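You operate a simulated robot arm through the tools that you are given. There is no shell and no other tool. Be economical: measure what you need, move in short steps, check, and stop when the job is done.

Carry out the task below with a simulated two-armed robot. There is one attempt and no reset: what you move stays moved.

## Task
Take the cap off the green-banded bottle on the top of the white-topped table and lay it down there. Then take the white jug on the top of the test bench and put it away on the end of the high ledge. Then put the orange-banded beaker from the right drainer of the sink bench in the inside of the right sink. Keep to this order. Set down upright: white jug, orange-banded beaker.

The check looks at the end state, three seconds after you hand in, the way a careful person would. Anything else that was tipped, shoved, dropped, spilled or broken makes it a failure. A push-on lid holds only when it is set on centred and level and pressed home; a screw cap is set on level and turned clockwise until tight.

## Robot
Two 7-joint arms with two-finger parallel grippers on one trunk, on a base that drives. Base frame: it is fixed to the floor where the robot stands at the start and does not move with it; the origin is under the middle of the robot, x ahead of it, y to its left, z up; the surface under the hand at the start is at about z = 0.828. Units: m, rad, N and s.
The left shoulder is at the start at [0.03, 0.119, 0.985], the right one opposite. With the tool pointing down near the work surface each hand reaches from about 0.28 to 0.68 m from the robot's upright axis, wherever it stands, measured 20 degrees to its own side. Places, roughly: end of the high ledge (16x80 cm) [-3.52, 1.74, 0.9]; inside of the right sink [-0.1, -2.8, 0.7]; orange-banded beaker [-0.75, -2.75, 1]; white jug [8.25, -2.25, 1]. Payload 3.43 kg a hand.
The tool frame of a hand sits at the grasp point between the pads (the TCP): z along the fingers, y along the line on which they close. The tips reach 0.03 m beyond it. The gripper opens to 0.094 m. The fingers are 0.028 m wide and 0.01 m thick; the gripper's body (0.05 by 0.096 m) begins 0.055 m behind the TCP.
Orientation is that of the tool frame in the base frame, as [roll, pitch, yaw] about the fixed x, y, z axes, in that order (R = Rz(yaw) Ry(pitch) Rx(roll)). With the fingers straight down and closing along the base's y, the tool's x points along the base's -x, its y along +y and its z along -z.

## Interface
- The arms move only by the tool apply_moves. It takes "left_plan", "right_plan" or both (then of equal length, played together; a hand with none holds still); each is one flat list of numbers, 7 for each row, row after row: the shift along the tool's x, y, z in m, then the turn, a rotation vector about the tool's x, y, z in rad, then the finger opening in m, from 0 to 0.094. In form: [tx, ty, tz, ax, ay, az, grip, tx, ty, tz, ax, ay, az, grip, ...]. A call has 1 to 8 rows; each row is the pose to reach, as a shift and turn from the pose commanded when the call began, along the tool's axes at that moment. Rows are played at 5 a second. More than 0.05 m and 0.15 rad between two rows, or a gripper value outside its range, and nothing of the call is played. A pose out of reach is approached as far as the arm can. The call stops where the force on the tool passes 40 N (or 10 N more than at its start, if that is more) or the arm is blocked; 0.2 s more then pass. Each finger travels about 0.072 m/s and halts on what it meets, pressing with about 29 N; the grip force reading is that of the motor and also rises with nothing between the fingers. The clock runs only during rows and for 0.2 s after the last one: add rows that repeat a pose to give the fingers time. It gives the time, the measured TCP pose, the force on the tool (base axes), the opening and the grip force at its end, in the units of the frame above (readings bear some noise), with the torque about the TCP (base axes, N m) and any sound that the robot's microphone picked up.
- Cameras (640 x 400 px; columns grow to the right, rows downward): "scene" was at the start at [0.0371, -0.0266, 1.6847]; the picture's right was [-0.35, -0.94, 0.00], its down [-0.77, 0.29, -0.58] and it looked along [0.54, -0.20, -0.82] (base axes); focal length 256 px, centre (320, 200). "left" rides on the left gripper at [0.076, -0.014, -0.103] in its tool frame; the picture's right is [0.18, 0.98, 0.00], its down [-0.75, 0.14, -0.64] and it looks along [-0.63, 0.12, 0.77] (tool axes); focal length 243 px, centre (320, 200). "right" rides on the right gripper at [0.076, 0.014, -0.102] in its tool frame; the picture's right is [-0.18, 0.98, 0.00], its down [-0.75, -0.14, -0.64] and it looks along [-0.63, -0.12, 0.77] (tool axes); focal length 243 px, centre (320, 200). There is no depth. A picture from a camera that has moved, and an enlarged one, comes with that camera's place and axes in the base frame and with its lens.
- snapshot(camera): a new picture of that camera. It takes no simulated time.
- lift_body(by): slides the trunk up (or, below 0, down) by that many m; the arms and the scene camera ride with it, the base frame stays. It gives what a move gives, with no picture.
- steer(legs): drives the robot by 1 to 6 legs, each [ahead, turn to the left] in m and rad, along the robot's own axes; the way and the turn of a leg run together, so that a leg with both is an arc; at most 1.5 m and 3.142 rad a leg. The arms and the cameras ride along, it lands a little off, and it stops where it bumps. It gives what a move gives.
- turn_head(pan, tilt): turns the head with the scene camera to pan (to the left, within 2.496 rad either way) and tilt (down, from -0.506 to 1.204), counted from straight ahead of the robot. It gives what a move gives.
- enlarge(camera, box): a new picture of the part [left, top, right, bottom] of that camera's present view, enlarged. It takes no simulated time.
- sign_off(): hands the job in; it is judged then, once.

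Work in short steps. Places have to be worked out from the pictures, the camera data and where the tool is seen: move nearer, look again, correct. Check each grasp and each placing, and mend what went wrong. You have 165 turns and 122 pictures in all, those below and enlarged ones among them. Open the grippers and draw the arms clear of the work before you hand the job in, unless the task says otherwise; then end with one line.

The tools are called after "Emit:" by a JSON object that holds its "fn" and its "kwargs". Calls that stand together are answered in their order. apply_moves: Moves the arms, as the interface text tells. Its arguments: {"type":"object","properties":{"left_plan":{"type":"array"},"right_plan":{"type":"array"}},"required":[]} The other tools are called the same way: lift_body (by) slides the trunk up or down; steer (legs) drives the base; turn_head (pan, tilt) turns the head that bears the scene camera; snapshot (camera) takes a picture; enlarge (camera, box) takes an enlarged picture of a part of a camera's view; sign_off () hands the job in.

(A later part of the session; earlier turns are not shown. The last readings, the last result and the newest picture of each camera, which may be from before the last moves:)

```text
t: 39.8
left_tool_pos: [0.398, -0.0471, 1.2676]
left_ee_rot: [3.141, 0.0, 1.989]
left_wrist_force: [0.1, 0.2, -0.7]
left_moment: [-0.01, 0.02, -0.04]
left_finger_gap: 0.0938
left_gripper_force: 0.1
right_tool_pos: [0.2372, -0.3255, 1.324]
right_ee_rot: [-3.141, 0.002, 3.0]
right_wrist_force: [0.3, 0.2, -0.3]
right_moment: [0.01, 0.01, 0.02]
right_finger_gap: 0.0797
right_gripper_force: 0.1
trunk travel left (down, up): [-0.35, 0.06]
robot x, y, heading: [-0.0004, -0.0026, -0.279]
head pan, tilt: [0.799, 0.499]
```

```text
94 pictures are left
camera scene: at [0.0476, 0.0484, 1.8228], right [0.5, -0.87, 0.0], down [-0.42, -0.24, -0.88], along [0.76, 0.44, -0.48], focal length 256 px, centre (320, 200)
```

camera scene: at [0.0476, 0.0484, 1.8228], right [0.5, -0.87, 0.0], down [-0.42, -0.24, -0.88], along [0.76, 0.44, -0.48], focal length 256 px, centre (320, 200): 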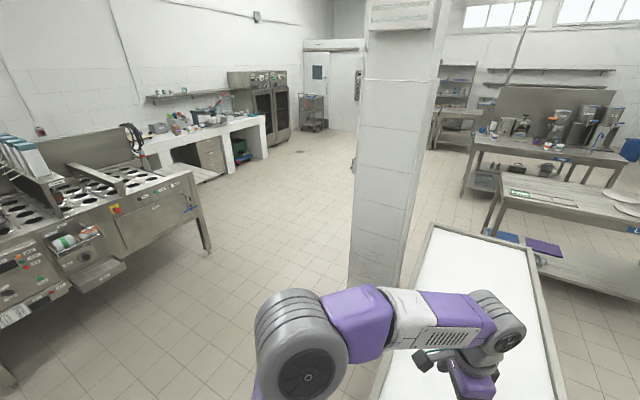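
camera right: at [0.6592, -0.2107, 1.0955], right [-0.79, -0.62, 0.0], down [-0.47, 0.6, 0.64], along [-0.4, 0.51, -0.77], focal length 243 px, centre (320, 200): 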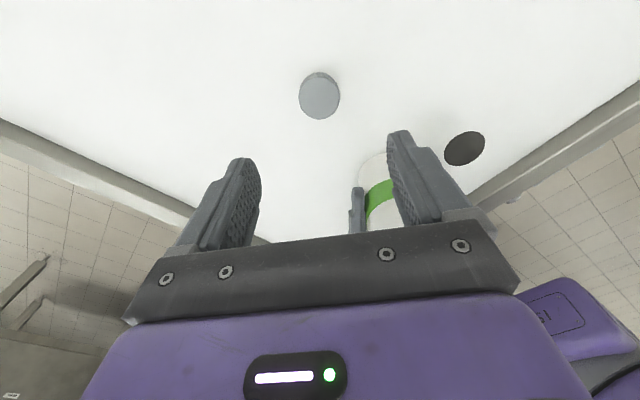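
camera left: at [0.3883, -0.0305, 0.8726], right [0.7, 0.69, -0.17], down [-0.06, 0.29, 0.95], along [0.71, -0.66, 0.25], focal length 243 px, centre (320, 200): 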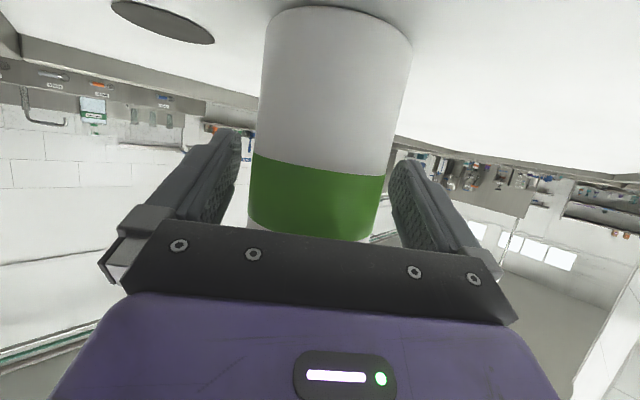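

The base bumped at heading -0.28, probably a base corner against the table. I check the bottle and what lies behind before backing off.

Emit:
{"fn": "turn_head", "kwargs": {"pan": 0, "tilt": 1.0}}

Emit:
{"fn": "snapshot", "kwargs": {"camera": "scene"}}

Emit:
{"fn": "turn_head", "kwargs": {"pan": 2.45, "tilt": 0.9}}

Emit:
{"fn": "snapshot", "kwargs": {"camera": "scene"}}

```text
t: 40.9
left_tool_pos: [0.3975, -0.0468, 1.2674]
left_ee_rot: [3.14, -0.001, 1.988]
left_wrist_force: [-0.2, 0.1, 0.9]
left_moment: [-0.03, 0.02, 0.04]
left_finger_gap: 0.094
left_gripper_force: 0.1
right_tool_pos: [0.2373, -0.325, 1.3235]
right_ee_rot: [-3.141, 0.0, 3.0]
right_wrist_force: [0.9, 0.1, -0.7]
right_moment: [-0.01, -0.01, 0.0]
right_finger_gap: 0.0802
right_gripper_force: 0.0
trunk travel left (down, up): [-0.35, 0.06]
robot x, y, heading: [-0.0011, -0.0042, -0.284]
head pan, tilt: [0.0, 1.0]
```

```text
93 pictures are left
camera scene: at [0.0356, -0.0161, 1.7817], right [-0.28, -0.96, 0.0], down [-0.81, 0.23, -0.54], along [0.52, -0.15, -0.84], focal length 256 px, centre (320, 200)
```

scene: 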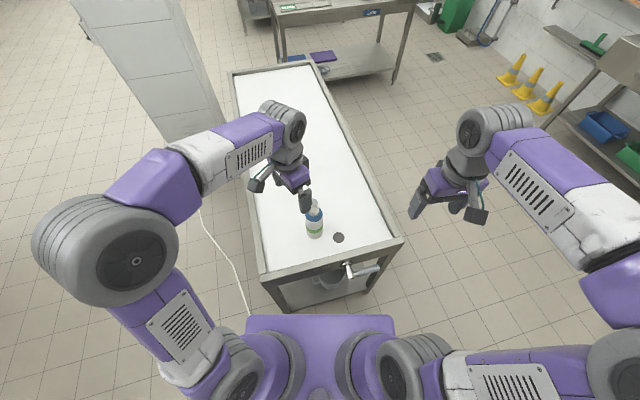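

```text
t: 43.1
left_tool_pos: [0.3976, -0.0485, 1.2663]
left_ee_rot: [3.141, 0.002, 1.987]
left_wrist_force: [0.1, 0.1, 0.2]
left_moment: [0.04, -0.02, 0.02]
left_finger_gap: 0.094
left_gripper_force: 0.1
right_tool_pos: [0.2366, -0.3252, 1.3252]
right_ee_rot: [3.141, 0.001, 3.001]
right_wrist_force: [0.2, 0.8, 0.0]
right_moment: [0.01, 0.01, 0.0]
right_finger_gap: 0.08
right_gripper_force: 0.1
trunk travel left (down, up): [-0.35, 0.06]
robot x, y, heading: [-0.0026, -0.0066, -0.286]
head pan, tilt: [2.45, 0.901]
```

```text
92 pictures are left
camera scene: at [-0.0739, 0.0655, 1.7889], right [0.83, 0.56, 0.0], down [0.44, -0.65, -0.62], along [-0.35, 0.51, -0.78], focal length 256 px, centre (320, 200)
```

scene: 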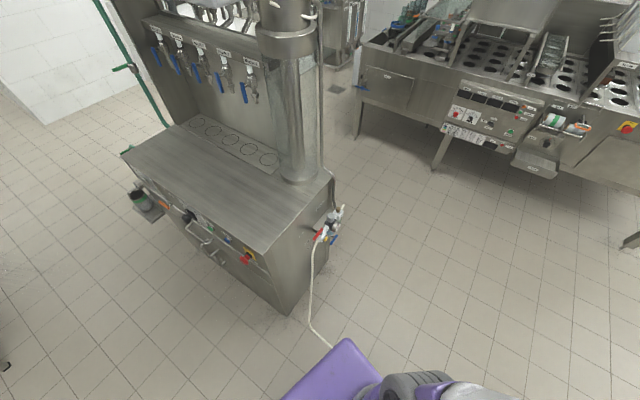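

The bottle is fine. I turn back left, reverse 25 cm slightly away from the filling machine behind, and then turn right.

Emit:
{"fn": "steer", "kwargs": {"legs": [[0, 0.46], [-0.24, 0]]}}

Emit:
{"fn": "steer", "kwargs": {"legs": [[0, -1.87]]}}

Emit:
{"fn": "turn_head", "kwargs": {"pan": 0.6, "tilt": 0.6}}

Emit:
{"fn": "snapshot", "kwargs": {"camera": "scene"}}

```text
t: 46.3
left_tool_pos: [0.1356, 0.091, 1.2663]
left_ee_rot: [-3.141, 0.0, 2.451]
left_wrist_force: [0.3, -0.1, 0.2]
left_moment: [0.0, -0.02, 0.0]
left_finger_gap: 0.0944
left_gripper_force: 0.1
right_tool_pos: [0.1171, -0.2283, 1.3239]
right_ee_rot: [3.141, -0.001, -2.819]
right_wrist_force: [0.1, 0.8, 0.3]
right_moment: [-0.02, -0.02, 0.02]
right_finger_gap: 0.0798
right_gripper_force: 0.1
trunk travel left (down, up): [-0.35, 0.06]
robot x, y, heading: [-0.2374, -0.0488, 0.186]
head pan, tilt: [2.45, 0.901]
```

```text
t: 51.2
left_tool_pos: [-0.2328, -0.4514, 1.2668]
left_ee_rot: [3.141, 0.0, 0.547]
left_wrist_force: [0.2, 0.5, 0.4]
left_moment: [-0.02, -0.01, 0.04]
left_finger_gap: 0.094
left_gripper_force: 0.1
right_tool_pos: [-0.5289, -0.3258, 1.324]
right_ee_rot: [3.141, -0.002, 1.56]
right_wrist_force: [0.7, -1.0, -0.1]
right_moment: [0.01, -0.01, 0.02]
right_finger_gap: 0.08
right_gripper_force: 0.0
trunk travel left (down, up): [-0.35, 0.06]
robot x, y, heading: [-0.2406, -0.0514, -1.72]
head pan, tilt: [2.45, 0.901]
```

```text
t: 53.1
left_tool_pos: [-0.2322, -0.4515, 1.2678]
left_ee_rot: [3.141, 0.0, 0.545]
left_wrist_force: [-0.7, -0.7, 0.3]
left_moment: [-0.01, 0.03, 0.01]
left_finger_gap: 0.0941
left_gripper_force: 0.0
right_tool_pos: [-0.5284, -0.3258, 1.3242]
right_ee_rot: [3.141, 0.0, 1.559]
right_wrist_force: [-0.4, 0.1, -0.3]
right_moment: [-0.02, 0.0, 0.0]
right_finger_gap: 0.0804
right_gripper_force: 0.2
trunk travel left (down, up): [-0.35, 0.06]
robot x, y, heading: [-0.2398, -0.0479, -1.722]
head pan, tilt: [0.6, 0.6]
```

```text
91 pictures are left
camera scene: at [-0.1987, -0.0995, 1.8137], right [-0.9, -0.43, 0.0], down [-0.25, 0.51, -0.83], along [0.36, -0.74, -0.56], focal length 256 px, centre (320, 200)
```

scene: 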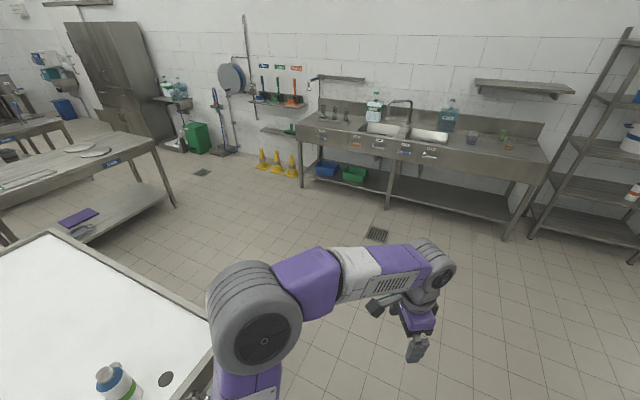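

The way is clear now. I drive south past the table and then diagonally into the lane.

Emit:
{"fn": "steer", "kwargs": {"legs": [[1.2, 0], [0, 1.234], [1.5, 0], [0.33, 0], [0, 0.488]]}}

Emit:
{"fn": "turn_head", "kwargs": {"pan": 0, "tilt": 0.35}}

Emit:
{"fn": "snapshot", "kwargs": {"camera": "scene"}}

```text
t: 72.5
left_tool_pos: [1.5951, -2.0351, 1.2676]
left_ee_rot: [3.141, 0.002, 2.277]
left_wrist_force: [0.1, 0.0, -0.5]
left_moment: [0.01, 0.0, -0.02]
left_finger_gap: 0.0944
left_gripper_force: 0.0
right_tool_pos: [1.519, -2.3461, 1.3257]
right_ee_rot: [-3.141, -0.001, -2.995]
right_wrist_force: [0.2, 0.8, -0.8]
right_moment: [0.0, 0.0, 0.01]
right_finger_gap: 0.08
right_gripper_force: 0.1
trunk travel left (down, up): [-0.35, 0.06]
robot x, y, heading: [1.1999, -2.1098, 0.007]
head pan, tilt: [0.6, 0.6]
```

```text
t: 73.5
left_tool_pos: [1.5967, -2.0361, 1.2671]
left_ee_rot: [-3.141, 0.002, 2.277]
left_wrist_force: [-0.4, -0.4, -0.3]
left_moment: [0.01, -0.01, -0.02]
left_finger_gap: 0.0938
left_gripper_force: 0.1
right_tool_pos: [1.5192, -2.3472, 1.3244]
right_ee_rot: [-3.14, -0.001, -2.995]
right_wrist_force: [-0.6, 0.0, -0.4]
right_moment: [0.04, -0.02, 0.0]
right_finger_gap: 0.08
right_gripper_force: 0.1
trunk travel left (down, up): [-0.35, 0.06]
robot x, y, heading: [1.2017, -2.106, 0.002]
head pan, tilt: [0.0, 0.351]
```

```text
90 pictures are left
camera scene: at [1.2625, -2.1075, 1.8364], right [0.01, -1.0, 0.0], down [-0.34, 0.0, -0.94], along [0.94, 0.01, -0.34], focal length 256 px, centre (320, 200)
```

scene: 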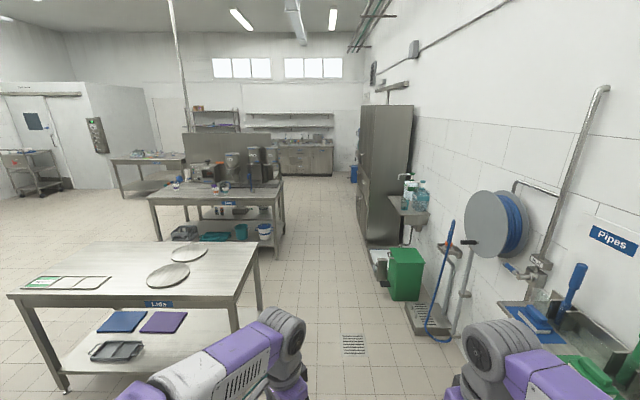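

The lane is clear between the benches (y > -1.6) and the cabinet (y < -2.72). I go along y = -1.98 toward the test bench at the far wall.

Emit:
{"fn": "steer", "kwargs": {"legs": [[0, 0.1], [1.3, 0], [0, -0.103], [1.5, 0], [1.5, 0], [1.2, 0]]}}

Emit:
{"fn": "snapshot", "kwargs": {"camera": "scene"}}

```text
t: 100.8
left_tool_pos: [7.074, -1.9196, 1.267]
left_ee_rot: [3.142, 0.003, 2.296]
left_wrist_force: [0.1, -0.2, -0.2]
left_moment: [-0.01, -0.02, 0.0]
left_finger_gap: 0.0939
left_gripper_force: 0.1
right_tool_pos: [7.0049, -2.2341, 1.3258]
right_ee_rot: [-3.141, 0.001, -2.974]
right_wrist_force: [0.1, -0.2, 0.5]
right_moment: [-0.01, 0.0, -0.03]
right_finger_gap: 0.0798
right_gripper_force: 0.1
trunk travel left (down, up): [-0.35, 0.06]
robot x, y, heading: [6.6786, -2.001, 0.032]
head pan, tilt: [0.0, 0.351]
```

```text
89 pictures are left
camera scene: at [6.742, -1.9997, 1.8365], right [0.03, -1.0, 0.0], down [-0.34, -0.01, -0.94], along [0.94, 0.03, -0.34], focal length 256 px, centre (320, 200)
```

scene: 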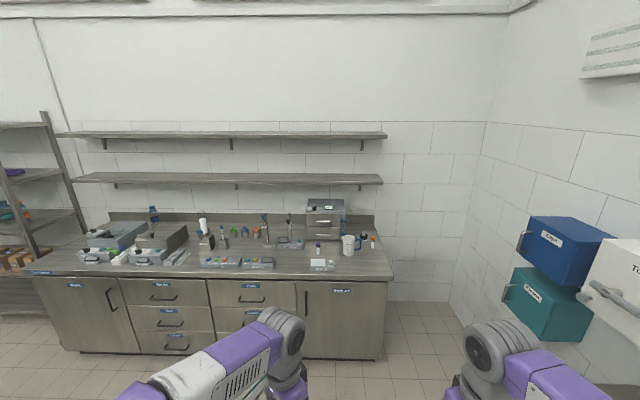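

The white jug stands at the right end of the test bench. I zoom in.

Emit:
{"fn": "enlarge", "kwargs": {"camera": "scene", "box": [290, 190, 400, 290]}}

```text
4.00 times, centred on (345, 240) of scene
camera zoom: at [6.742, -1.9997, 1.8365], right [0.03, -1.0, 0.0], down [-0.34, -0.01, -0.94], along [0.94, 0.03, -0.34], focal length 1024 px, centre (220, 40)
```

zoom: 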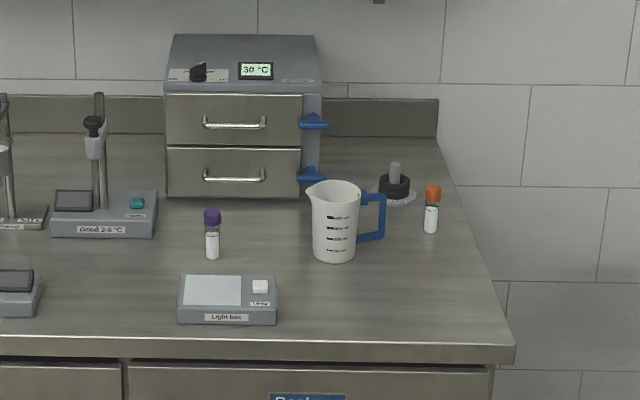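

The jug is about 85 mm across with its handle toward -y. I straighten and drive up to the bench.

Emit:
{"fn": "steer", "kwargs": {"legs": [[0, -0.032], [0.93, 0]]}}

Emit:
{"fn": "turn_head", "kwargs": {"pan": -0.3, "tilt": 0.9}}

Emit:
{"fn": "snapshot", "kwargs": {"camera": "scene"}}

Emit:
{"fn": "snapshot", "kwargs": {"camera": "right"}}

```text
t: 106.0
left_tool_pos: [8.0128, -1.9474, 1.2666]
left_ee_rot: [3.141, 0.001, 2.251]
left_wrist_force: [-0.3, 0.0, 0.5]
left_moment: [0.01, -0.03, -0.01]
left_finger_gap: 0.0941
left_gripper_force: 0.1
right_tool_pos: [7.9278, -2.2574, 1.3254]
right_ee_rot: [-3.14, 0.0, -3.021]
right_wrist_force: [-0.6, -0.2, 0.3]
right_moment: [0.0, -0.05, 0.03]
right_finger_gap: 0.0803
right_gripper_force: 0.1
trunk travel left (down, up): [-0.35, 0.06]
robot x, y, heading: [7.6155, -2.0092, -0.021]
head pan, tilt: [0.0, 0.351]
```

```text
t: 107.0
left_tool_pos: [8.0116, -1.9475, 1.2684]
left_ee_rot: [3.141, 0.0, 2.251]
left_wrist_force: [-0.4, 0.1, -0.1]
left_moment: [0.01, -0.01, 0.02]
left_finger_gap: 0.0939
left_gripper_force: 0.0
right_tool_pos: [7.9281, -2.2572, 1.3251]
right_ee_rot: [3.141, -0.001, -3.02]
right_wrist_force: [0.7, -0.3, 0.0]
right_moment: [0.01, -0.01, -0.01]
right_finger_gap: 0.0799
right_gripper_force: 0.0
trunk travel left (down, up): [-0.35, 0.06]
robot x, y, heading: [7.6146, -2.0102, -0.016]
head pan, tilt: [-0.3, 0.901]
```

```text
87 pictures are left
camera scene: at [7.6554, -2.0336, 1.789], right [-0.31, -0.95, 0.0], down [-0.74, 0.24, -0.62], along [0.59, -0.19, -0.78], focal length 256 px, centre (320, 200)
```

scene: 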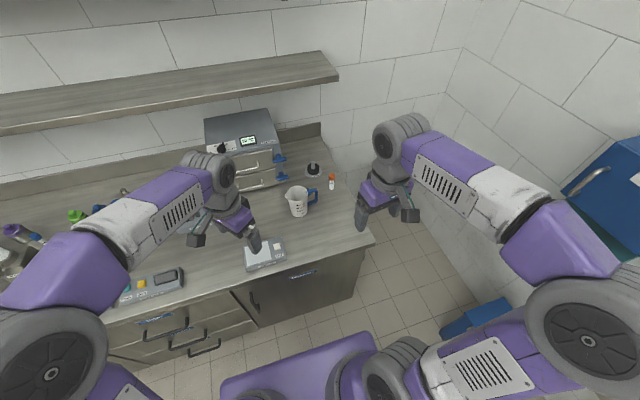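

```text
86 pictures are left
camera right: at [7.851, -2.2528, 1.4258], right [0.06, 1.0, 0.0], down [0.77, -0.05, 0.64], along [0.64, -0.04, -0.77], focal length 243 px, centre (320, 200)
```

right: 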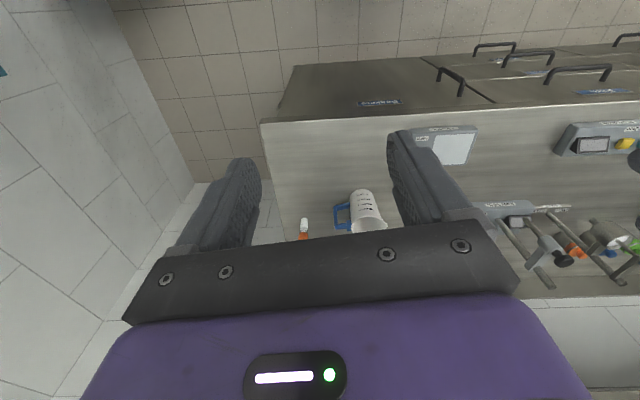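

I zoom in on the jug from here to measure it.

Emit:
{"fn": "enlarge", "kwargs": {"camera": "scene", "box": [265, 155, 355, 225]}}

Emit:
{"fn": "enlarge", "kwargs": {"camera": "right", "box": [290, 170, 410, 245]}}

```text
5.71 times, centred on (310, 190) of scene
camera zoom: at [7.6554, -2.0336, 1.789], right [-0.31, -0.95, 0.0], down [-0.74, 0.24, -0.62], along [0.59, -0.19, -0.78], focal length 1463 px, centre (377, 257)
```

zoom: 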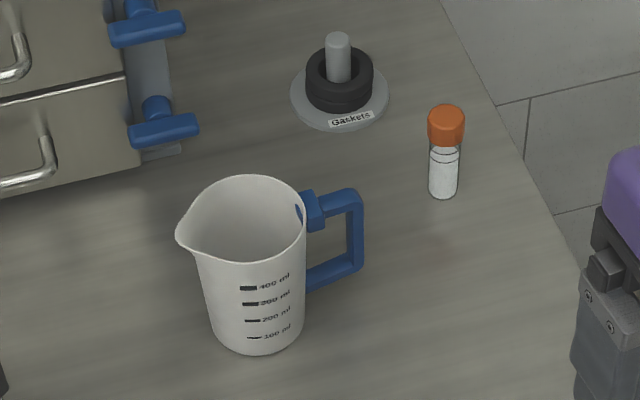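

```text
5.33 times, centred on (350, 208) of right
camera zoom: at [7.851, -2.2528, 1.4258], right [0.06, 1.0, 0.0], down [0.77, -0.05, 0.64], along [0.64, -0.04, -0.77], focal length 1294 px, centre (160, 160)
```

zoom: 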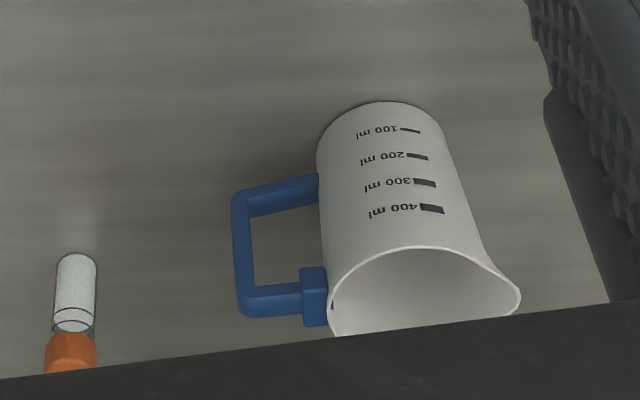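

The bench top is at z of about 0.84 and its front edge at x of about 8.10. The jug (about 78 mm wide, 13 cm tall, empty) is centred near (8.34, -2.153). I drive 11 cm closer for reach.

Emit:
{"fn": "steer", "kwargs": {"legs": [[0.11, 0]]}}

```text
t: 108.2
left_tool_pos: [8.1192, -1.9493, 1.2674]
left_ee_rot: [3.141, 0.003, 2.249]
left_wrist_force: [-0.1, 0.1, 0.5]
left_moment: [0.02, -0.01, 0.01]
left_finger_gap: 0.0939
left_gripper_force: 0.1
right_tool_pos: [8.0345, -2.2594, 1.3238]
right_ee_rot: [-3.141, -0.001, -3.022]
right_wrist_force: [-0.2, -0.5, -0.5]
right_moment: [0.02, -0.01, -0.02]
right_finger_gap: 0.0798
right_gripper_force: 0.2
trunk travel left (down, up): [-0.35, 0.06]
robot x, y, heading: [7.7196, -2.0066, -0.022]
head pan, tilt: [-0.3, 0.901]
```

I lower the trunk by 0.1 m and turn the right hand so that its fingers will close along x.

Emit:
{"fn": "lift_body", "kwargs": {"by": -0.1}}

Emit:
{"fn": "apply_moves", "kwargs": {"right_plan": [0, 0, 0, 0, 0, -0.145, 0.094, 0, 0, 0, 0, 0, -0.29, 0.094, 0, 0, 0, 0, 0, -0.435, 0.094, 0, 0, 0, 0, 0, -0.58, 0.094, 0, 0, 0, 0, 0, -0.725, 0.094, 0, 0, 0, 0, 0, -0.87, 0.094, 0, 0, 0, 0, 0, -1.015, 0.094, 0, 0, 0, 0, 0, -1.16, 0.094]}}

```text
t: 109.5
left_tool_pos: [8.1178, -1.9495, 1.1692]
left_ee_rot: [3.14, 0.003, 2.249]
left_wrist_force: [0.0, -0.2, 0.0]
left_moment: [0.0, -0.03, 0.01]
left_finger_gap: 0.0943
left_gripper_force: 0.1
right_tool_pos: [8.0341, -2.259, 1.2247]
right_ee_rot: [-3.141, 0.0, -3.022]
right_wrist_force: [-0.7, -0.2, 0.4]
right_moment: [-0.01, -0.01, 0.01]
right_finger_gap: 0.0802
right_gripper_force: 0.1
trunk travel left (down, up): [-0.25, 0.16]
robot x, y, heading: [7.7234, -2.0167, -0.019]
head pan, tilt: [-0.3, 0.901]
```

```text
t: 111.3
left_tool_pos: [8.1201, -1.9501, 1.1677]
left_ee_rot: [3.141, 0.002, 2.249]
left_wrist_force: [-1.1, 0.2, -0.1]
left_moment: [-0.01, 0.02, 0.03]
left_finger_gap: 0.0939
left_gripper_force: 0.0
right_tool_pos: [8.0351, -2.259, 1.2252]
right_ee_rot: [3.141, 0.0, -1.856]
right_wrist_force: [0.0, -0.5, -1.0]
right_moment: [0.01, -0.03, 0.01]
right_finger_gap: 0.0942
right_gripper_force: 0.0
trunk travel left (down, up): [-0.25, 0.16]
robot x, y, heading: [7.7246, -2.0141, -0.019]
head pan, tilt: [-0.3, 0.901]
```

Now I move above the jug and complete the yaw.

Emit:
{"fn": "apply_moves", "kwargs": {"right_plan": [-0.0236, -0.0329, 0.01, 0, 0, -0.036, 0.094, -0.0473, -0.0657, 0.02, 0, 0, -0.072, 0.094, -0.0709, -0.0986, 0.03, 0, 0, -0.108, 0.094, -0.0945, -0.1315, 0.045, 0, 0, -0.144, 0.094, -0.118, -0.1644, 0.06, 0, 0, -0.18, 0.094, -0.1418, -0.1972, 0.075, 0, 0, -0.216, 0.094, -0.1654, -0.23, 0.09, 0, 0, -0.252, 0.094, -0.189, -0.263, 0.105, 0, 0, -0.288, 0.094]}}

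Emit:
{"fn": "snapshot", "kwargs": {"camera": "right"}}

Emit:
{"fn": "snapshot", "kwargs": {"camera": "scene"}}

```text
t: 113.1
left_tool_pos: [8.1205, -1.9481, 1.1657]
left_ee_rot: [-3.141, 0.0, 2.25]
left_wrist_force: [0.6, 0.3, 0.5]
left_moment: [-0.02, 0.02, -0.02]
left_finger_gap: 0.0941
left_gripper_force: 0.1
right_tool_pos: [8.3403, -2.1533, 1.1192]
right_ee_rot: [3.139, -0.001, -1.572]
right_wrist_force: [0.9, 0.3, -0.5]
right_moment: [0.0, -0.01, -0.05]
right_finger_gap: 0.0938
right_gripper_force: 0.0
trunk travel left (down, up): [-0.25, 0.16]
robot x, y, heading: [7.7203, -2.0101, -0.019]
head pan, tilt: [-0.3, 0.901]
```

```text
83 pictures are left
camera right: at [8.3265, -2.2302, 1.22], right [-0.98, 0.18, 0.0], down [0.14, 0.75, 0.64], along [0.12, 0.63, -0.77], focal length 243 px, centre (320, 200)
```

right: 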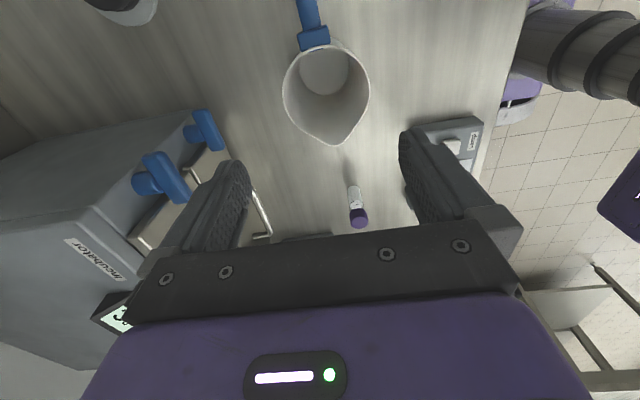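

```text
82 pictures are left
camera scene: at [7.7651, -2.0342, 1.6888], right [-0.31, -0.95, 0.0], down [-0.75, 0.24, -0.62], along [0.59, -0.2, -0.78], focal length 256 px, centre (320, 200)
```

scene: 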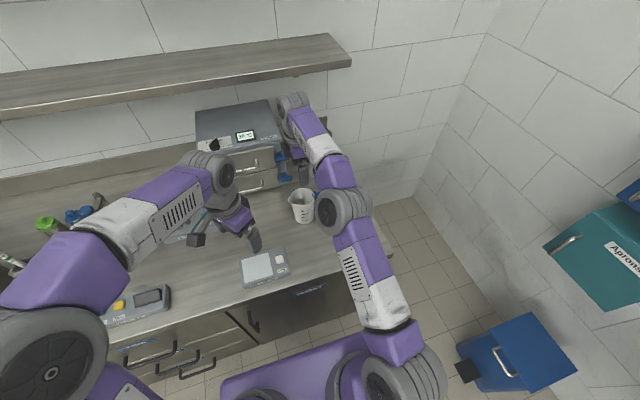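

The jug is a few mm off (at about 8.334, -2.157). I correct and descend to just above the rim, keeping an eye on the incubator levers.

Emit:
{"fn": "apply_moves", "kwargs": {"right_plan": [0.002, 0.003, 0.03, 0, 0, 0, 0.094, 0.004, 0.005, 0.06, 0, 0, 0, 0.094, 0.004, 0.005, 0.09, 0, 0, 0, 0.094]}}

Emit:
{"fn": "snapshot", "kwargs": {"camera": "right"}}

Emit:
{"fn": "enlarge", "kwargs": {"camera": "scene", "box": [240, 110, 360, 240]}}

```text
t: 113.9
left_tool_pos: [8.1186, -1.95, 1.1679]
left_ee_rot: [-3.14, 0.001, 2.251]
left_wrist_force: [0.1, 0.0, -0.1]
left_moment: [0.01, 0.02, -0.02]
left_finger_gap: 0.0938
left_gripper_force: 0.0
right_tool_pos: [8.3352, -2.1571, 1.0295]
right_ee_rot: [3.141, 0.001, -1.574]
right_wrist_force: [0.8, -0.9, 0.8]
right_moment: [0.0, 0.01, 0.01]
right_finger_gap: 0.094
right_gripper_force: 0.1
trunk travel left (down, up): [-0.25, 0.16]
robot x, y, heading: [7.7234, -2.0119, -0.019]
head pan, tilt: [-0.3, 0.901]
```

```text
81 pictures are left
camera right: at [8.3205, -2.2338, 1.1305], right [-0.98, 0.19, 0.0], down [0.14, 0.75, 0.64], along [0.12, 0.63, -0.77], focal length 243 px, centre (320, 200)
```

right: 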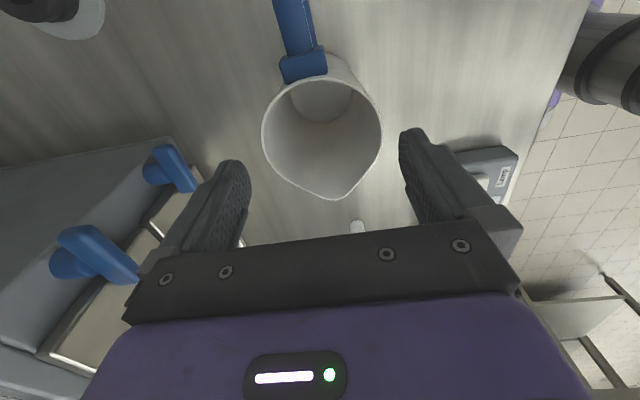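

```text
3.08 times, centred on (300, 175) of scene
camera zoom: at [7.7627, -2.0358, 1.6889], right [-0.31, -0.95, 0.0], down [-0.74, 0.25, -0.62], along [0.59, -0.19, -0.78], focal length 788 px, centre (382, 277)
```

zoom: 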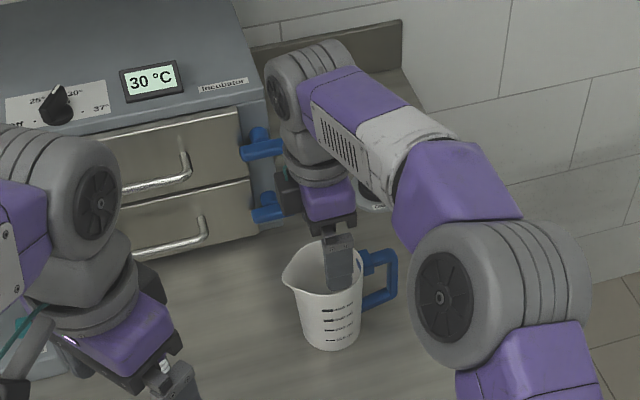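

The jug is centred between the fingers within about 2 mm, and the levers are some 4 cm away. I descend to TCP z of 0.937.

Emit:
{"fn": "apply_moves", "kwargs": {"right_plan": [0.001, 0, 0.025, 0, 0, 0, 0.094, 0.002, 0, 0.05, 0, 0, 0, 0.094, 0.002, 0, 0.075, 0, 0, 0, 0.094, 0.002, 0, 0.092, 0, 0, 0, 0.094]}}

Emit:
{"fn": "snapshot", "kwargs": {"camera": "right"}}

Emit:
{"fn": "enlarge", "kwargs": {"camera": "scene", "box": [260, 150, 350, 240]}}

```text
t: 114.9
left_tool_pos: [8.1193, -1.9502, 1.1668]
left_ee_rot: [3.141, 0.002, 2.249]
left_wrist_force: [-0.7, -0.1, -0.2]
left_moment: [-0.02, 0.0, 0.03]
left_finger_gap: 0.0938
left_gripper_force: 0.1
right_tool_pos: [8.3374, -2.1605, 0.9385]
right_ee_rot: [-3.141, 0.001, -1.573]
right_wrist_force: [-0.9, 0.7, 0.4]
right_moment: [0.0, 0.01, 0.03]
right_finger_gap: 0.0939
right_gripper_force: 0.1
trunk travel left (down, up): [-0.25, 0.16]
robot x, y, heading: [7.718, -2.0145, -0.018]
head pan, tilt: [-0.3, 0.901]
```

```text
79 pictures are left
camera right: at [8.3227, -2.2367, 1.0395], right [-0.98, 0.19, 0.0], down [0.14, 0.75, 0.64], along [0.12, 0.63, -0.77], focal length 243 px, centre (320, 200)
```

right: 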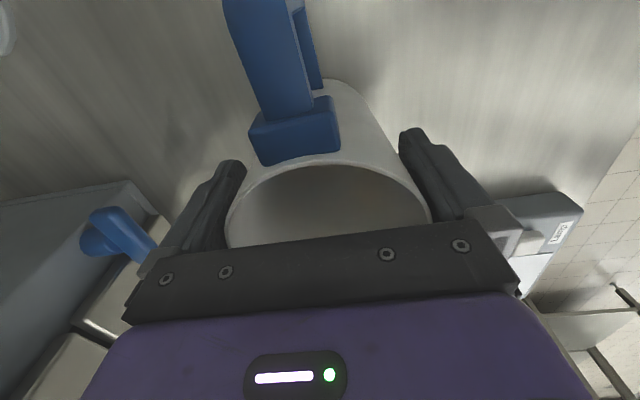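

```text
4.44 times, centred on (305, 195) of scene
camera zoom: at [7.7623, -2.0356, 1.6889], right [-0.31, -0.95, 0.0], down [-0.74, 0.25, -0.62], along [0.59, -0.19, -0.78], focal length 1138 px, centre (387, 222)
```

zoom: 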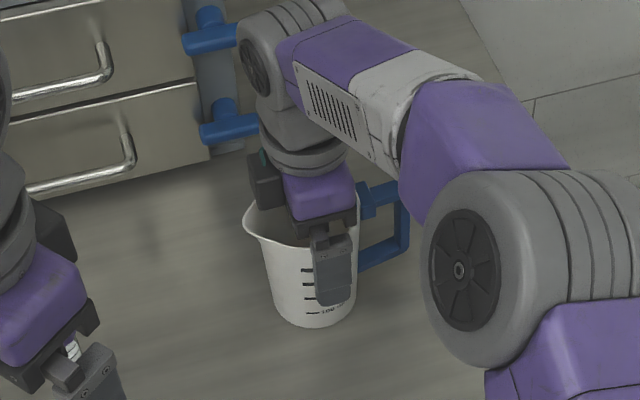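

The jug sits about 3 mm toward -x relative to the fingers. I shift by that and close.

Emit:
{"fn": "apply_moves", "kwargs": {"right_plan": [0, 0.003, 0, 0, 0, 0, 0.094, 0, 0.003, 0, 0, 0, 0, 0.085, 0, 0.003, 0, 0, 0, 0, 0.075, 0, 0.003, 0, 0, 0, 0, 0.06, 0, 0.003, 0, 0, 0, 0, 0.04, 0, 0.003, 0, 0, 0, 0, 0.04]}}

```text
t: 116.3
left_tool_pos: [8.1176, -1.9492, 1.1675]
left_ee_rot: [3.14, 0.002, 2.25]
left_wrist_force: [-0.4, -0.5, 0.4]
left_moment: [0.0, 0.0, -0.03]
left_finger_gap: 0.0941
left_gripper_force: 0.0
right_tool_pos: [8.333, -2.1592, 0.938]
right_ee_rot: [3.141, 0.001, -1.572]
right_wrist_force: [0.5, 0.2, 0.4]
right_moment: [0.05, 0.01, 0.02]
right_finger_gap: 0.0874
right_gripper_force: 29.6
trunk travel left (down, up): [-0.25, 0.16]
robot x, y, heading: [7.7213, -2.0124, -0.018]
head pan, tilt: [-0.3, 0.901]
```

Gripped at 87 mm with full force. I lift straight up.

Emit:
{"fn": "apply_moves", "kwargs": {"right_plan": [0, 0, -0.01, 0, 0, 0, 0.04, 0, 0, -0.03, 0, 0, 0, 0.04, 0, 0, -0.06, 0, 0, 0, 0.04, 0, 0, -0.1, 0, 0, 0, 0.04, 0, 0, -0.14, 0, 0, 0, 0.04, 0, 0, -0.18, 0, 0, 0, 0.04]}}

Emit:
{"fn": "snapshot", "kwargs": {"camera": "scene"}}

```text
t: 117.7
left_tool_pos: [8.118, -1.9508, 1.1672]
left_ee_rot: [3.142, 0.002, 2.251]
left_wrist_force: [0.3, -0.1, -0.7]
left_moment: [-0.01, 0.02, 0.0]
left_finger_gap: 0.0938
left_gripper_force: 0.0
right_tool_pos: [8.3348, -2.161, 1.1156]
right_ee_rot: [-3.141, 0.0, -1.572]
right_wrist_force: [-0.2, 0.5, -0.5]
right_moment: [0.01, -0.01, 0.0]
right_finger_gap: 0.0873
right_gripper_force: 29.0
trunk travel left (down, up): [-0.25, 0.16]
robot x, y, heading: [7.7205, -2.0107, -0.017]
head pan, tilt: [-0.3, 0.901]
```

```text
77 pictures are left
camera scene: at [7.762, -2.0352, 1.6889], right [-0.31, -0.95, 0.0], down [-0.74, 0.25, -0.62], along [0.59, -0.19, -0.78], focal length 256 px, centre (320, 200)
```

scene: 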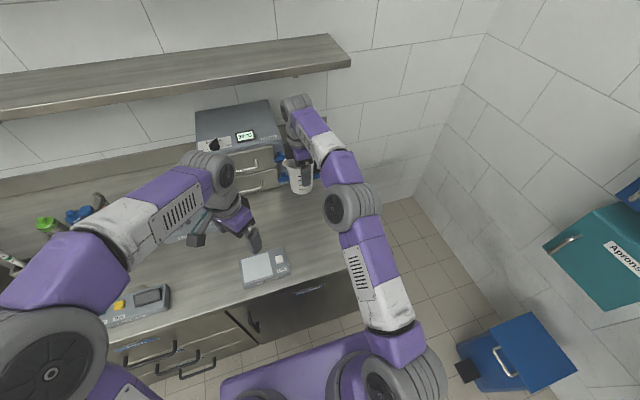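

The jug is held. I draw it in toward the robot for carrying.

Emit:
{"fn": "apply_moves", "kwargs": {"right_plan": [0.01, 0.035, -0.01, 0, 0, 0, 0.04, 0.02, 0.07, -0.02, 0, 0, 0, 0.04, 0.03, 0.105, -0.03, 0, 0, 0, 0.04, 0.04, 0.14, -0.04, 0, 0, 0, 0.04, 0.05, 0.175, -0.05, 0, 0, 0, 0.04, 0.06, 0.2, -0.06, 0, 0, 0, 0.04]}}

Emit:
{"fn": "steer", "kwargs": {"legs": [[-0.9, 0]]}}

Emit:
{"fn": "turn_head", "kwargs": {"pan": 2.4, "tilt": 0.5}}

Emit:
{"fn": "snapshot", "kwargs": {"camera": "scene"}}

```text
t: 119.1
left_tool_pos: [8.1168, -1.9493, 1.1681]
left_ee_rot: [3.14, 0.002, 2.25]
left_wrist_force: [-0.1, 0.6, 1.0]
left_moment: [0.01, -0.03, 0.0]
left_finger_gap: 0.0942
left_gripper_force: 0.0
right_tool_pos: [8.1339, -2.2202, 1.1773]
right_ee_rot: [-3.14, 0.0, -1.574]
right_wrist_force: [-0.2, -0.4, -0.3]
right_moment: [0.02, 0.0, -0.03]
right_finger_gap: 0.0871
right_gripper_force: 29.1
trunk travel left (down, up): [-0.25, 0.16]
robot x, y, heading: [7.7208, -2.0119, -0.018]
head pan, tilt: [-0.3, 0.901]
```

```text
t: 123.9
left_tool_pos: [7.2134, -1.9354, 1.1669]
left_ee_rot: [3.138, 0.002, 2.279]
left_wrist_force: [0.3, 0.4, 0.6]
left_moment: [0.02, -0.01, -0.02]
left_finger_gap: 0.094
left_gripper_force: 0.0
right_tool_pos: [7.2372, -2.2043, 1.1774]
right_ee_rot: [3.141, 0.0, -1.546]
right_wrist_force: [-0.9, 0.3, -1.1]
right_moment: [-0.06, -0.01, -0.01]
right_finger_gap: 0.0872
right_gripper_force: 29.3
trunk travel left (down, up): [-0.25, 0.16]
robot x, y, heading: [6.8191, -2.0068, 0.009]
head pan, tilt: [-0.3, 0.901]
```

```text
t: 126.3
left_tool_pos: [7.2135, -1.935, 1.1672]
left_ee_rot: [-3.141, 0.002, 2.278]
left_wrist_force: [0.8, 0.8, -0.5]
left_moment: [0.0, 0.03, -0.03]
left_finger_gap: 0.0942
left_gripper_force: 0.0
right_tool_pos: [7.2374, -2.2038, 1.1768]
right_ee_rot: [3.141, -0.002, -1.546]
right_wrist_force: [1.0, -0.3, -0.7]
right_moment: [0.02, 0.0, 0.0]
right_finger_gap: 0.0874
right_gripper_force: 29.0
trunk travel left (down, up): [-0.25, 0.16]
robot x, y, heading: [6.8191, -2.0095, 0.011]
head pan, tilt: [2.4, 0.499]
```

```text
76 pictures are left
camera scene: at [6.72, -1.9482, 1.7228], right [0.67, 0.74, 0.0], down [0.36, -0.32, -0.88], along [-0.65, 0.59, -0.48], focal length 256 px, centre (320, 200)
```

scene: 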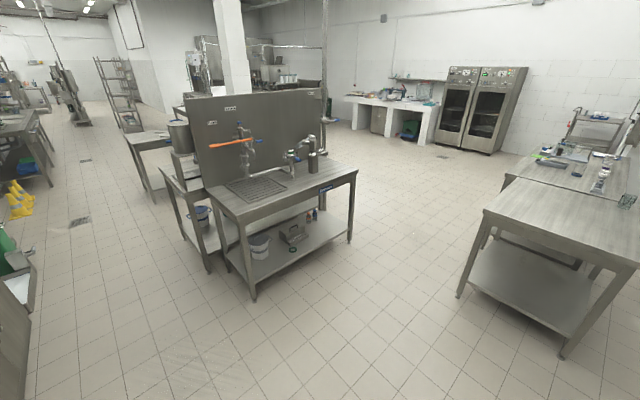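

There is room to turn here. I first push the jug hand farther forward so that the right elbow comes in, and check.

Emit:
{"fn": "apply_moves", "kwargs": {"right_plan": [0, -0.035, 0, 0, 0, 0, 0.04, 0, -0.07, 0, 0, 0, 0, 0.04, 0, -0.105, 0, 0, 0, 0, 0.04, 0, -0.14, 0, 0, 0, 0, 0.04, 0, -0.17, 0, 0, 0, 0, 0.04]}}

Emit:
{"fn": "steer", "kwargs": {"legs": [[0, 3.12]]}}

Emit:
{"fn": "turn_head", "kwargs": {"pan": 0, "tilt": 0.7}}

Emit:
{"fn": "snapshot", "kwargs": {"camera": "scene"}}

```text
t: 127.5
left_tool_pos: [7.2158, -1.9341, 1.1657]
left_ee_rot: [3.141, 0.0, 2.279]
left_wrist_force: [-0.2, -0.1, -0.4]
left_moment: [0.0, 0.03, -0.02]
left_finger_gap: 0.094
left_gripper_force: 0.0
right_tool_pos: [7.4095, -2.2001, 1.174]
right_ee_rot: [3.139, 0.0, -1.542]
right_wrist_force: [0.8, 0.2, -0.5]
right_moment: [0.03, 0.05, -0.02]
right_finger_gap: 0.0865
right_gripper_force: 29.1
trunk travel left (down, up): [-0.25, 0.16]
robot x, y, heading: [6.8203, -2.0091, 0.012]
head pan, tilt: [2.4, 0.499]
```

```text
t: 135.1
left_tool_pos: [6.4178, -2.0507, 1.1674]
left_ee_rot: [3.141, 0.002, -0.94]
left_wrist_force: [0.6, -0.1, -0.1]
left_moment: [0.02, 0.0, 0.01]
left_finger_gap: 0.094
left_gripper_force: 0.0
right_tool_pos: [6.2446, -1.7695, 1.1753]
right_ee_rot: [3.141, -0.001, 1.519]
right_wrist_force: [-0.2, -0.1, -0.2]
right_moment: [-0.02, -0.02, 0.02]
right_finger_gap: 0.0868
right_gripper_force: 29.3
trunk travel left (down, up): [-0.25, 0.16]
robot x, y, heading: [6.816, -2.0079, 3.076]
head pan, tilt: [2.4, 0.499]
```

```text
t: 137.2
left_tool_pos: [6.4171, -2.0507, 1.1672]
left_ee_rot: [3.141, 0.003, -0.941]
left_wrist_force: [0.5, 0.2, 0.0]
left_moment: [0.0, 0.0, 0.05]
left_finger_gap: 0.0937
left_gripper_force: 0.2
right_tool_pos: [6.2442, -1.7697, 1.1757]
right_ee_rot: [-3.141, 0.0, 1.519]
right_wrist_force: [-0.2, 0.5, 0.7]
right_moment: [0.01, -0.02, -0.02]
right_finger_gap: 0.0868
right_gripper_force: 28.7
trunk travel left (down, up): [-0.25, 0.16]
robot x, y, heading: [6.8195, -2.0082, 3.071]
head pan, tilt: [0.0, 0.7]
```

```text
75 pictures are left
camera scene: at [6.7627, -2.0051, 1.7051], right [0.07, 1.0, 0.0], down [0.64, -0.04, -0.76], along [-0.76, 0.05, -0.64], focal length 256 px, centre (320, 200)
```

scene: 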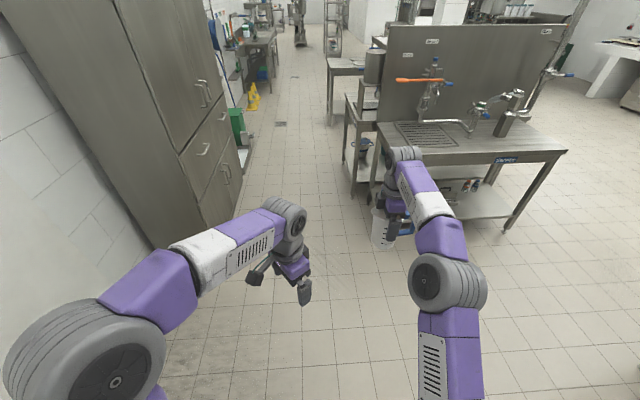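

The left elbow sticks out, so I extend the left hand forward as well. Then I drive back along y of about -2.12.

Emit:
{"fn": "apply_moves", "kwargs": {"left_plan": [-0.007, 0.039, 0, 0, 0, 0, 0.094, -0.013, 0.078, 0, 0, 0, 0, 0.094, -0.02, 0.116, 0, 0, 0, 0, 0.094, -0.026, 0.155, 0, 0, 0, 0, 0.094, -0.033, 0.194, 0, 0, 0, 0, 0.094]}}

Emit:
{"fn": "steer", "kwargs": {"legs": [[0, 0.162], [1.2, 0], [0, -0.09]]}}

Emit:
{"fn": "snapshot", "kwargs": {"camera": "scene"}}

```text
t: 138.4
left_tool_pos: [6.2394, -2.1377, 1.1653]
left_ee_rot: [-3.141, 0.0, -0.94]
left_wrist_force: [-0.6, -0.5, 0.7]
left_moment: [0.03, -0.02, 0.03]
left_finger_gap: 0.0939
left_gripper_force: 0.2
right_tool_pos: [6.2432, -1.7696, 1.1737]
right_ee_rot: [3.139, 0.0, 1.52]
right_wrist_force: [-0.5, -0.4, -0.4]
right_moment: [-0.02, 0.0, 0.03]
right_finger_gap: 0.0867
right_gripper_force: 29.5
trunk travel left (down, up): [-0.25, 0.16]
robot x, y, heading: [6.8173, -2.0072, 3.078]
head pan, tilt: [0.0, 0.7]
```

```text
t: 145.7
left_tool_pos: [5.0616, -2.3016, 1.1661]
left_ee_rot: [3.14, 0.001, -0.864]
left_wrist_force: [-0.2, -0.5, -1.0]
left_moment: [-0.02, 0.0, 0.02]
left_finger_gap: 0.0939
left_gripper_force: 0.1
right_tool_pos: [5.0368, -1.9356, 1.1747]
right_ee_rot: [-3.141, 0.001, 1.597]
right_wrist_force: [0.4, 1.4, 0.4]
right_moment: [-0.06, 0.03, 0.02]
right_finger_gap: 0.0866
right_gripper_force: 28.6
trunk travel left (down, up): [-0.25, 0.16]
robot x, y, heading: [5.6277, -2.1316, -3.133]
head pan, tilt: [0.0, 0.7]
```

```text
74 pictures are left
camera scene: at [5.5715, -2.129, 1.7051], right [-0.01, 1.0, 0.0], down [0.64, 0.01, -0.76], along [-0.76, -0.01, -0.64], focal length 256 px, centre (320, 200)
```

scene: 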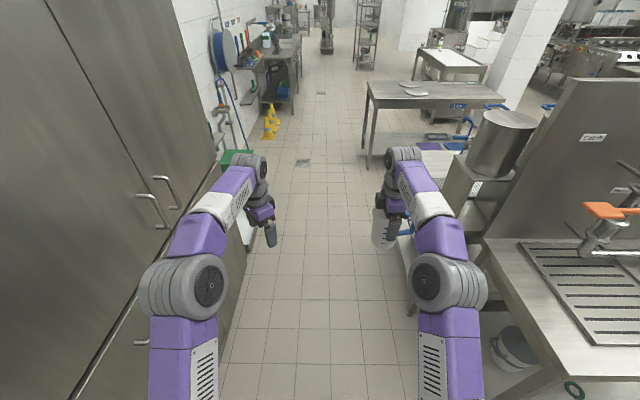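

Clearance on both sides is good. I continue about 4.4 m along the lane.

Emit:
{"fn": "steer", "kwargs": {"legs": [[0, -0.04], [1.5, 0], [1.5, 0], [1.4, 0]]}}

Emit:
{"fn": "turn_head", "kwargs": {"pan": -0.2, "tilt": 0.45}}

Emit:
{"fn": "snapshot", "kwargs": {"camera": "scene"}}

```text
t: 167.0
left_tool_pos: [0.6888, -2.0465, 1.1657]
left_ee_rot: [3.141, 0.003, -0.956]
left_wrist_force: [-0.1, 0.4, -0.4]
left_moment: [0.01, 0.02, 0.03]
left_finger_gap: 0.0938
left_gripper_force: 0.1
right_tool_pos: [0.6974, -1.6804, 1.1749]
right_ee_rot: [3.141, -0.001, 1.506]
right_wrist_force: [0.3, 0.6, -0.8]
right_moment: [0.01, 0.02, 0.0]
right_finger_gap: 0.0865
right_gripper_force: 28.9
trunk travel left (down, up): [-0.25, 0.16]
robot x, y, heading: [1.266, -1.927, 3.059]
head pan, tilt: [0.0, 0.7]
```

```text
t: 167.7
left_tool_pos: [0.6893, -2.0472, 1.1667]
left_ee_rot: [3.139, 0.001, -0.957]
left_wrist_force: [-0.5, -0.1, 0.3]
left_moment: [-0.02, 0.0, -0.02]
left_finger_gap: 0.094
left_gripper_force: 0.0
right_tool_pos: [0.6966, -1.6801, 1.1749]
right_ee_rot: [3.14, 0.001, 1.505]
right_wrist_force: [-0.3, 0.3, -0.7]
right_moment: [0.01, -0.02, 0.0]
right_finger_gap: 0.0867
right_gripper_force: 28.7
trunk travel left (down, up): [-0.25, 0.16]
robot x, y, heading: [1.2673, -1.9264, 3.061]
head pan, tilt: [-0.201, 0.45]
```

```text
73 pictures are left
camera scene: at [1.2087, -1.9039, 1.7272], right [0.28, 0.96, 0.0], down [0.42, -0.12, -0.9], along [-0.86, 0.25, -0.44], focal length 256 px, centre (320, 200)
```

scene: 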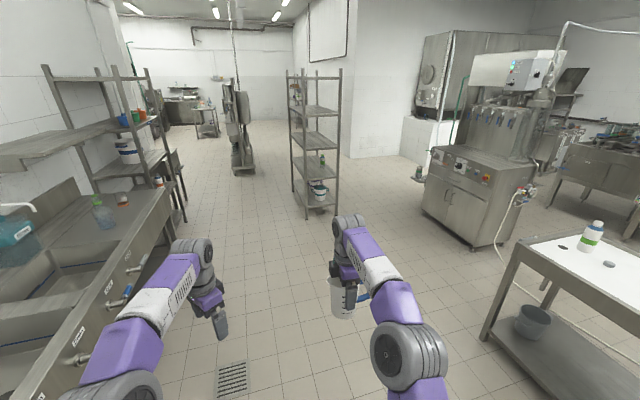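

The ledge end projects at about (424, 120), on the white block by the grey oven. I zoom in.

Emit:
{"fn": "enlarge", "kwargs": {"camera": "scene", "box": [370, 20, 530, 200]}}

```text
2.22 times, centred on (450, 110) of scene
camera zoom: at [1.2087, -1.9039, 1.7272], right [0.28, 0.96, 0.0], down [0.42, -0.12, -0.9], along [-0.86, 0.25, -0.44], focal length 569 px, centre (31, 400)
```

zoom: 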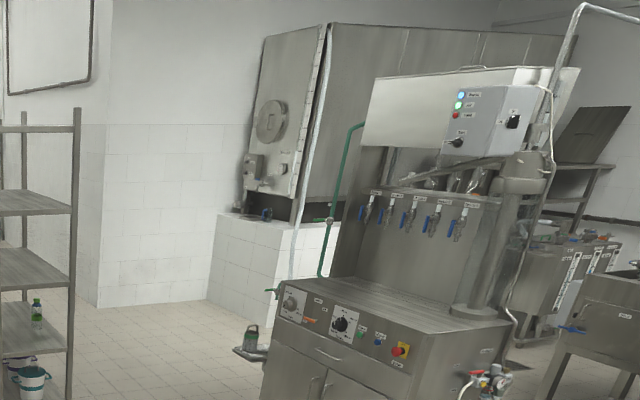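

The ledge is the margin of a white-tiled plinth. I drive diagonally to the gap between the rack and the filling machine.

Emit:
{"fn": "steer", "kwargs": {"legs": [[0, -0.535], [1.45, 0], [1.4, 0], [0, 0.6]]}}

Emit:
{"fn": "snapshot", "kwargs": {"camera": "scene"}}

```text
t: 184.7
left_tool_pos: [-1.6603, -0.4576, 1.1676]
left_ee_rot: [3.141, 0.003, -0.899]
left_wrist_force: [-0.3, -0.2, -0.5]
left_moment: [0.02, -0.02, -0.01]
left_finger_gap: 0.0943
left_gripper_force: 0.2
right_tool_pos: [-1.6716, -0.0912, 1.1762]
right_ee_rot: [-3.14, -0.002, 1.563]
right_wrist_force: [-0.2, -0.7, 0.1]
right_moment: [0.03, 0.03, -0.01]
right_finger_gap: 0.0866
right_gripper_force: 28.7
trunk travel left (down, up): [-0.25, 0.16]
robot x, y, heading: [-1.0922, -0.3037, 3.115]
head pan, tilt: [-0.201, 0.45]
```

```text
71 pictures are left
camera scene: at [-1.1491, -0.2846, 1.7273], right [0.22, 0.97, 0.0], down [0.42, -0.1, -0.9], along [-0.88, 0.2, -0.44], focal length 256 px, centre (320, 200)
```

scene: 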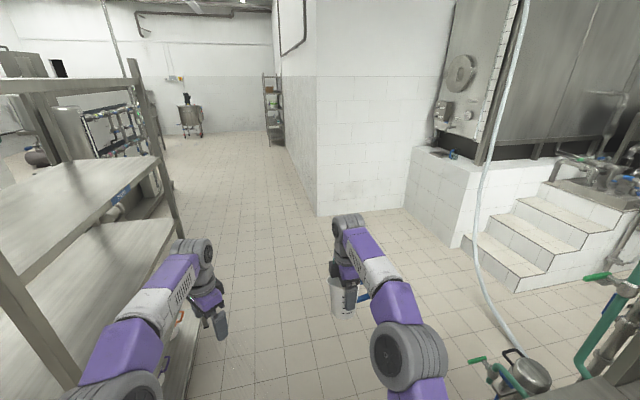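

The left elbow would pass close to the rack, so I veer right (heading about 2.8) and drive 1 m.

Emit:
{"fn": "steer", "kwargs": {"legs": [[0, -0.3], [1.0, 0]]}}

Emit:
{"fn": "turn_head", "kwargs": {"pan": -0.6, "tilt": 0.4}}

Emit:
{"fn": "snapshot", "kwargs": {"camera": "scene"}}

```text
t: 190.9
left_tool_pos: [-2.6394, 0.0359, 1.1669]
left_ee_rot: [-3.141, 0.002, -1.195]
left_wrist_force: [0.1, 0.6, 0.5]
left_moment: [0.01, -0.05, -0.02]
left_finger_gap: 0.0942
left_gripper_force: 0.0
right_tool_pos: [-2.5432, 0.3903, 1.1747]
right_ee_rot: [-3.141, -0.001, 1.264]
right_wrist_force: [0.0, -0.4, -0.5]
right_moment: [0.02, -0.03, 0.02]
right_finger_gap: 0.0862
right_gripper_force: 28.8
trunk travel left (down, up): [-0.25, 0.16]
robot x, y, heading: [-2.0466, 0.014, 2.82]
head pan, tilt: [-0.201, 0.45]
```

```text
t: 191.8
left_tool_pos: [-2.6382, 0.0348, 1.1661]
left_ee_rot: [3.139, 0.002, -1.195]
left_wrist_force: [-0.2, -0.2, 0.1]
left_moment: [-0.02, 0.0, 0.01]
left_finger_gap: 0.0941
left_gripper_force: 0.0
right_tool_pos: [-2.5439, 0.3905, 1.1746]
right_ee_rot: [-3.141, 0.001, 1.266]
right_wrist_force: [-0.4, 0.9, -1.2]
right_moment: [0.01, 0.0, 0.05]
right_finger_gap: 0.0863
right_gripper_force: 29.0
trunk travel left (down, up): [-0.25, 0.16]
robot x, y, heading: [-2.0487, 0.0183, 2.824]
head pan, tilt: [-0.6, 0.4]
```

```text
70 pictures are left
camera scene: at [-2.0761, 0.0784, 1.7319], right [0.8, 0.61, 0.0], down [0.24, -0.31, -0.92], along [-0.56, 0.73, -0.39], focal length 256 px, centre (320, 200)
```

scene: 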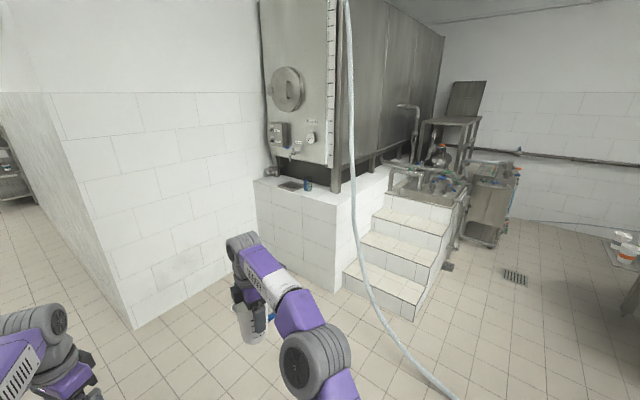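

The ledge is the front margin of the plinth below the vat door. I zoom in.

Emit:
{"fn": "enlarge", "kwargs": {"camera": "scene", "box": [240, 130, 360, 220]}}

```text
4.44 times, centred on (300, 175) of scene
camera zoom: at [-2.0761, 0.0784, 1.7319], right [0.8, 0.61, 0.0], down [0.24, -0.31, -0.92], along [-0.56, 0.73, -0.39], focal length 1138 px, centre (409, 311)
```

zoom: 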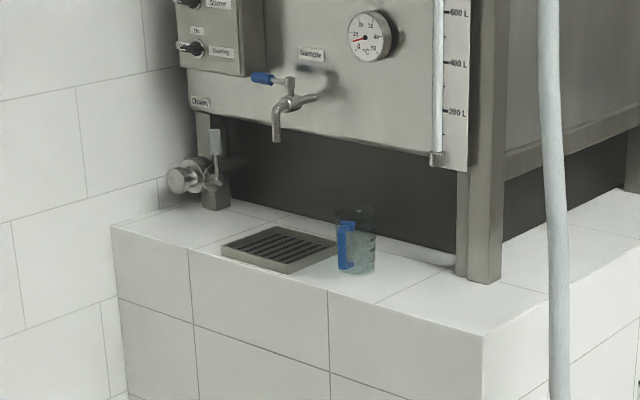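

The white jug will go on the free right end of the ledge, near (-3.27, 1.72), right of the clear jug. I drive to about (-3.4, 0.88), facing the ledge.

Emit:
{"fn": "steer", "kwargs": {"legs": [[0, -0.015], [1.22, 0], [0, -0.82], [0.5, 0], [0, -0.42]]}}

Emit:
{"fn": "turn_head", "kwargs": {"pan": 0, "tilt": 0.6}}

Emit:
{"fn": "snapshot", "kwargs": {"camera": "scene"}}

```text
t: 204.4
left_tool_pos: [-3.645, 1.42, 1.1651]
left_ee_rot: [3.138, 0.001, -2.398]
left_wrist_force: [-0.2, -0.1, -0.5]
left_moment: [-0.01, -0.01, 0.02]
left_finger_gap: 0.0942
left_gripper_force: 0.1
right_tool_pos: [-3.2801, 1.457, 1.1757]
right_ee_rot: [-3.141, 0.003, 0.065]
right_wrist_force: [-0.4, 0.3, -1.2]
right_moment: [-0.06, 0.04, -0.04]
right_finger_gap: 0.0862
right_gripper_force: 28.5
trunk travel left (down, up): [-0.25, 0.16]
robot x, y, heading: [-3.4511, 0.8619, 1.62]
head pan, tilt: [-0.6, 0.4]
```

```text
t: 205.4
left_tool_pos: [-3.6471, 1.4189, 1.1664]
left_ee_rot: [3.139, 0.002, -2.398]
left_wrist_force: [-0.4, 0.1, -0.1]
left_moment: [0.0, -0.03, -0.01]
left_finger_gap: 0.0941
left_gripper_force: 0.1
right_tool_pos: [-3.2822, 1.4579, 1.176]
right_ee_rot: [-3.139, -0.001, 0.063]
right_wrist_force: [-0.3, -0.4, -0.6]
right_moment: [-0.02, -0.05, 0.02]
right_finger_gap: 0.0863
right_gripper_force: 28.7
trunk travel left (down, up): [-0.25, 0.16]
robot x, y, heading: [-3.4523, 0.8614, 1.616]
head pan, tilt: [0.0, 0.6]
```

```text
68 pictures are left
camera scene: at [-3.4552, 0.9181, 1.7137], right [1.0, 0.05, 0.0], down [0.03, -0.56, -0.83], along [-0.04, 0.82, -0.56], focal length 256 px, centre (320, 200)
```

scene: 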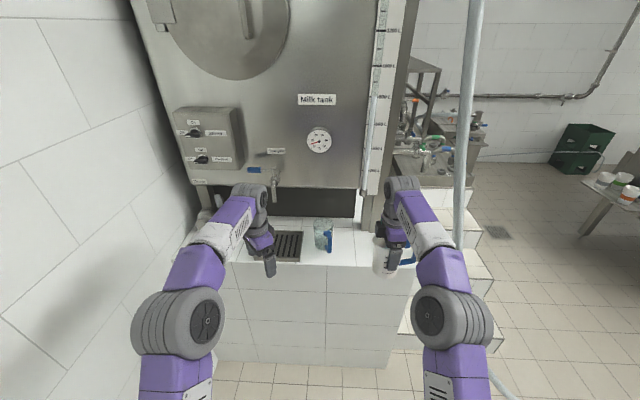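

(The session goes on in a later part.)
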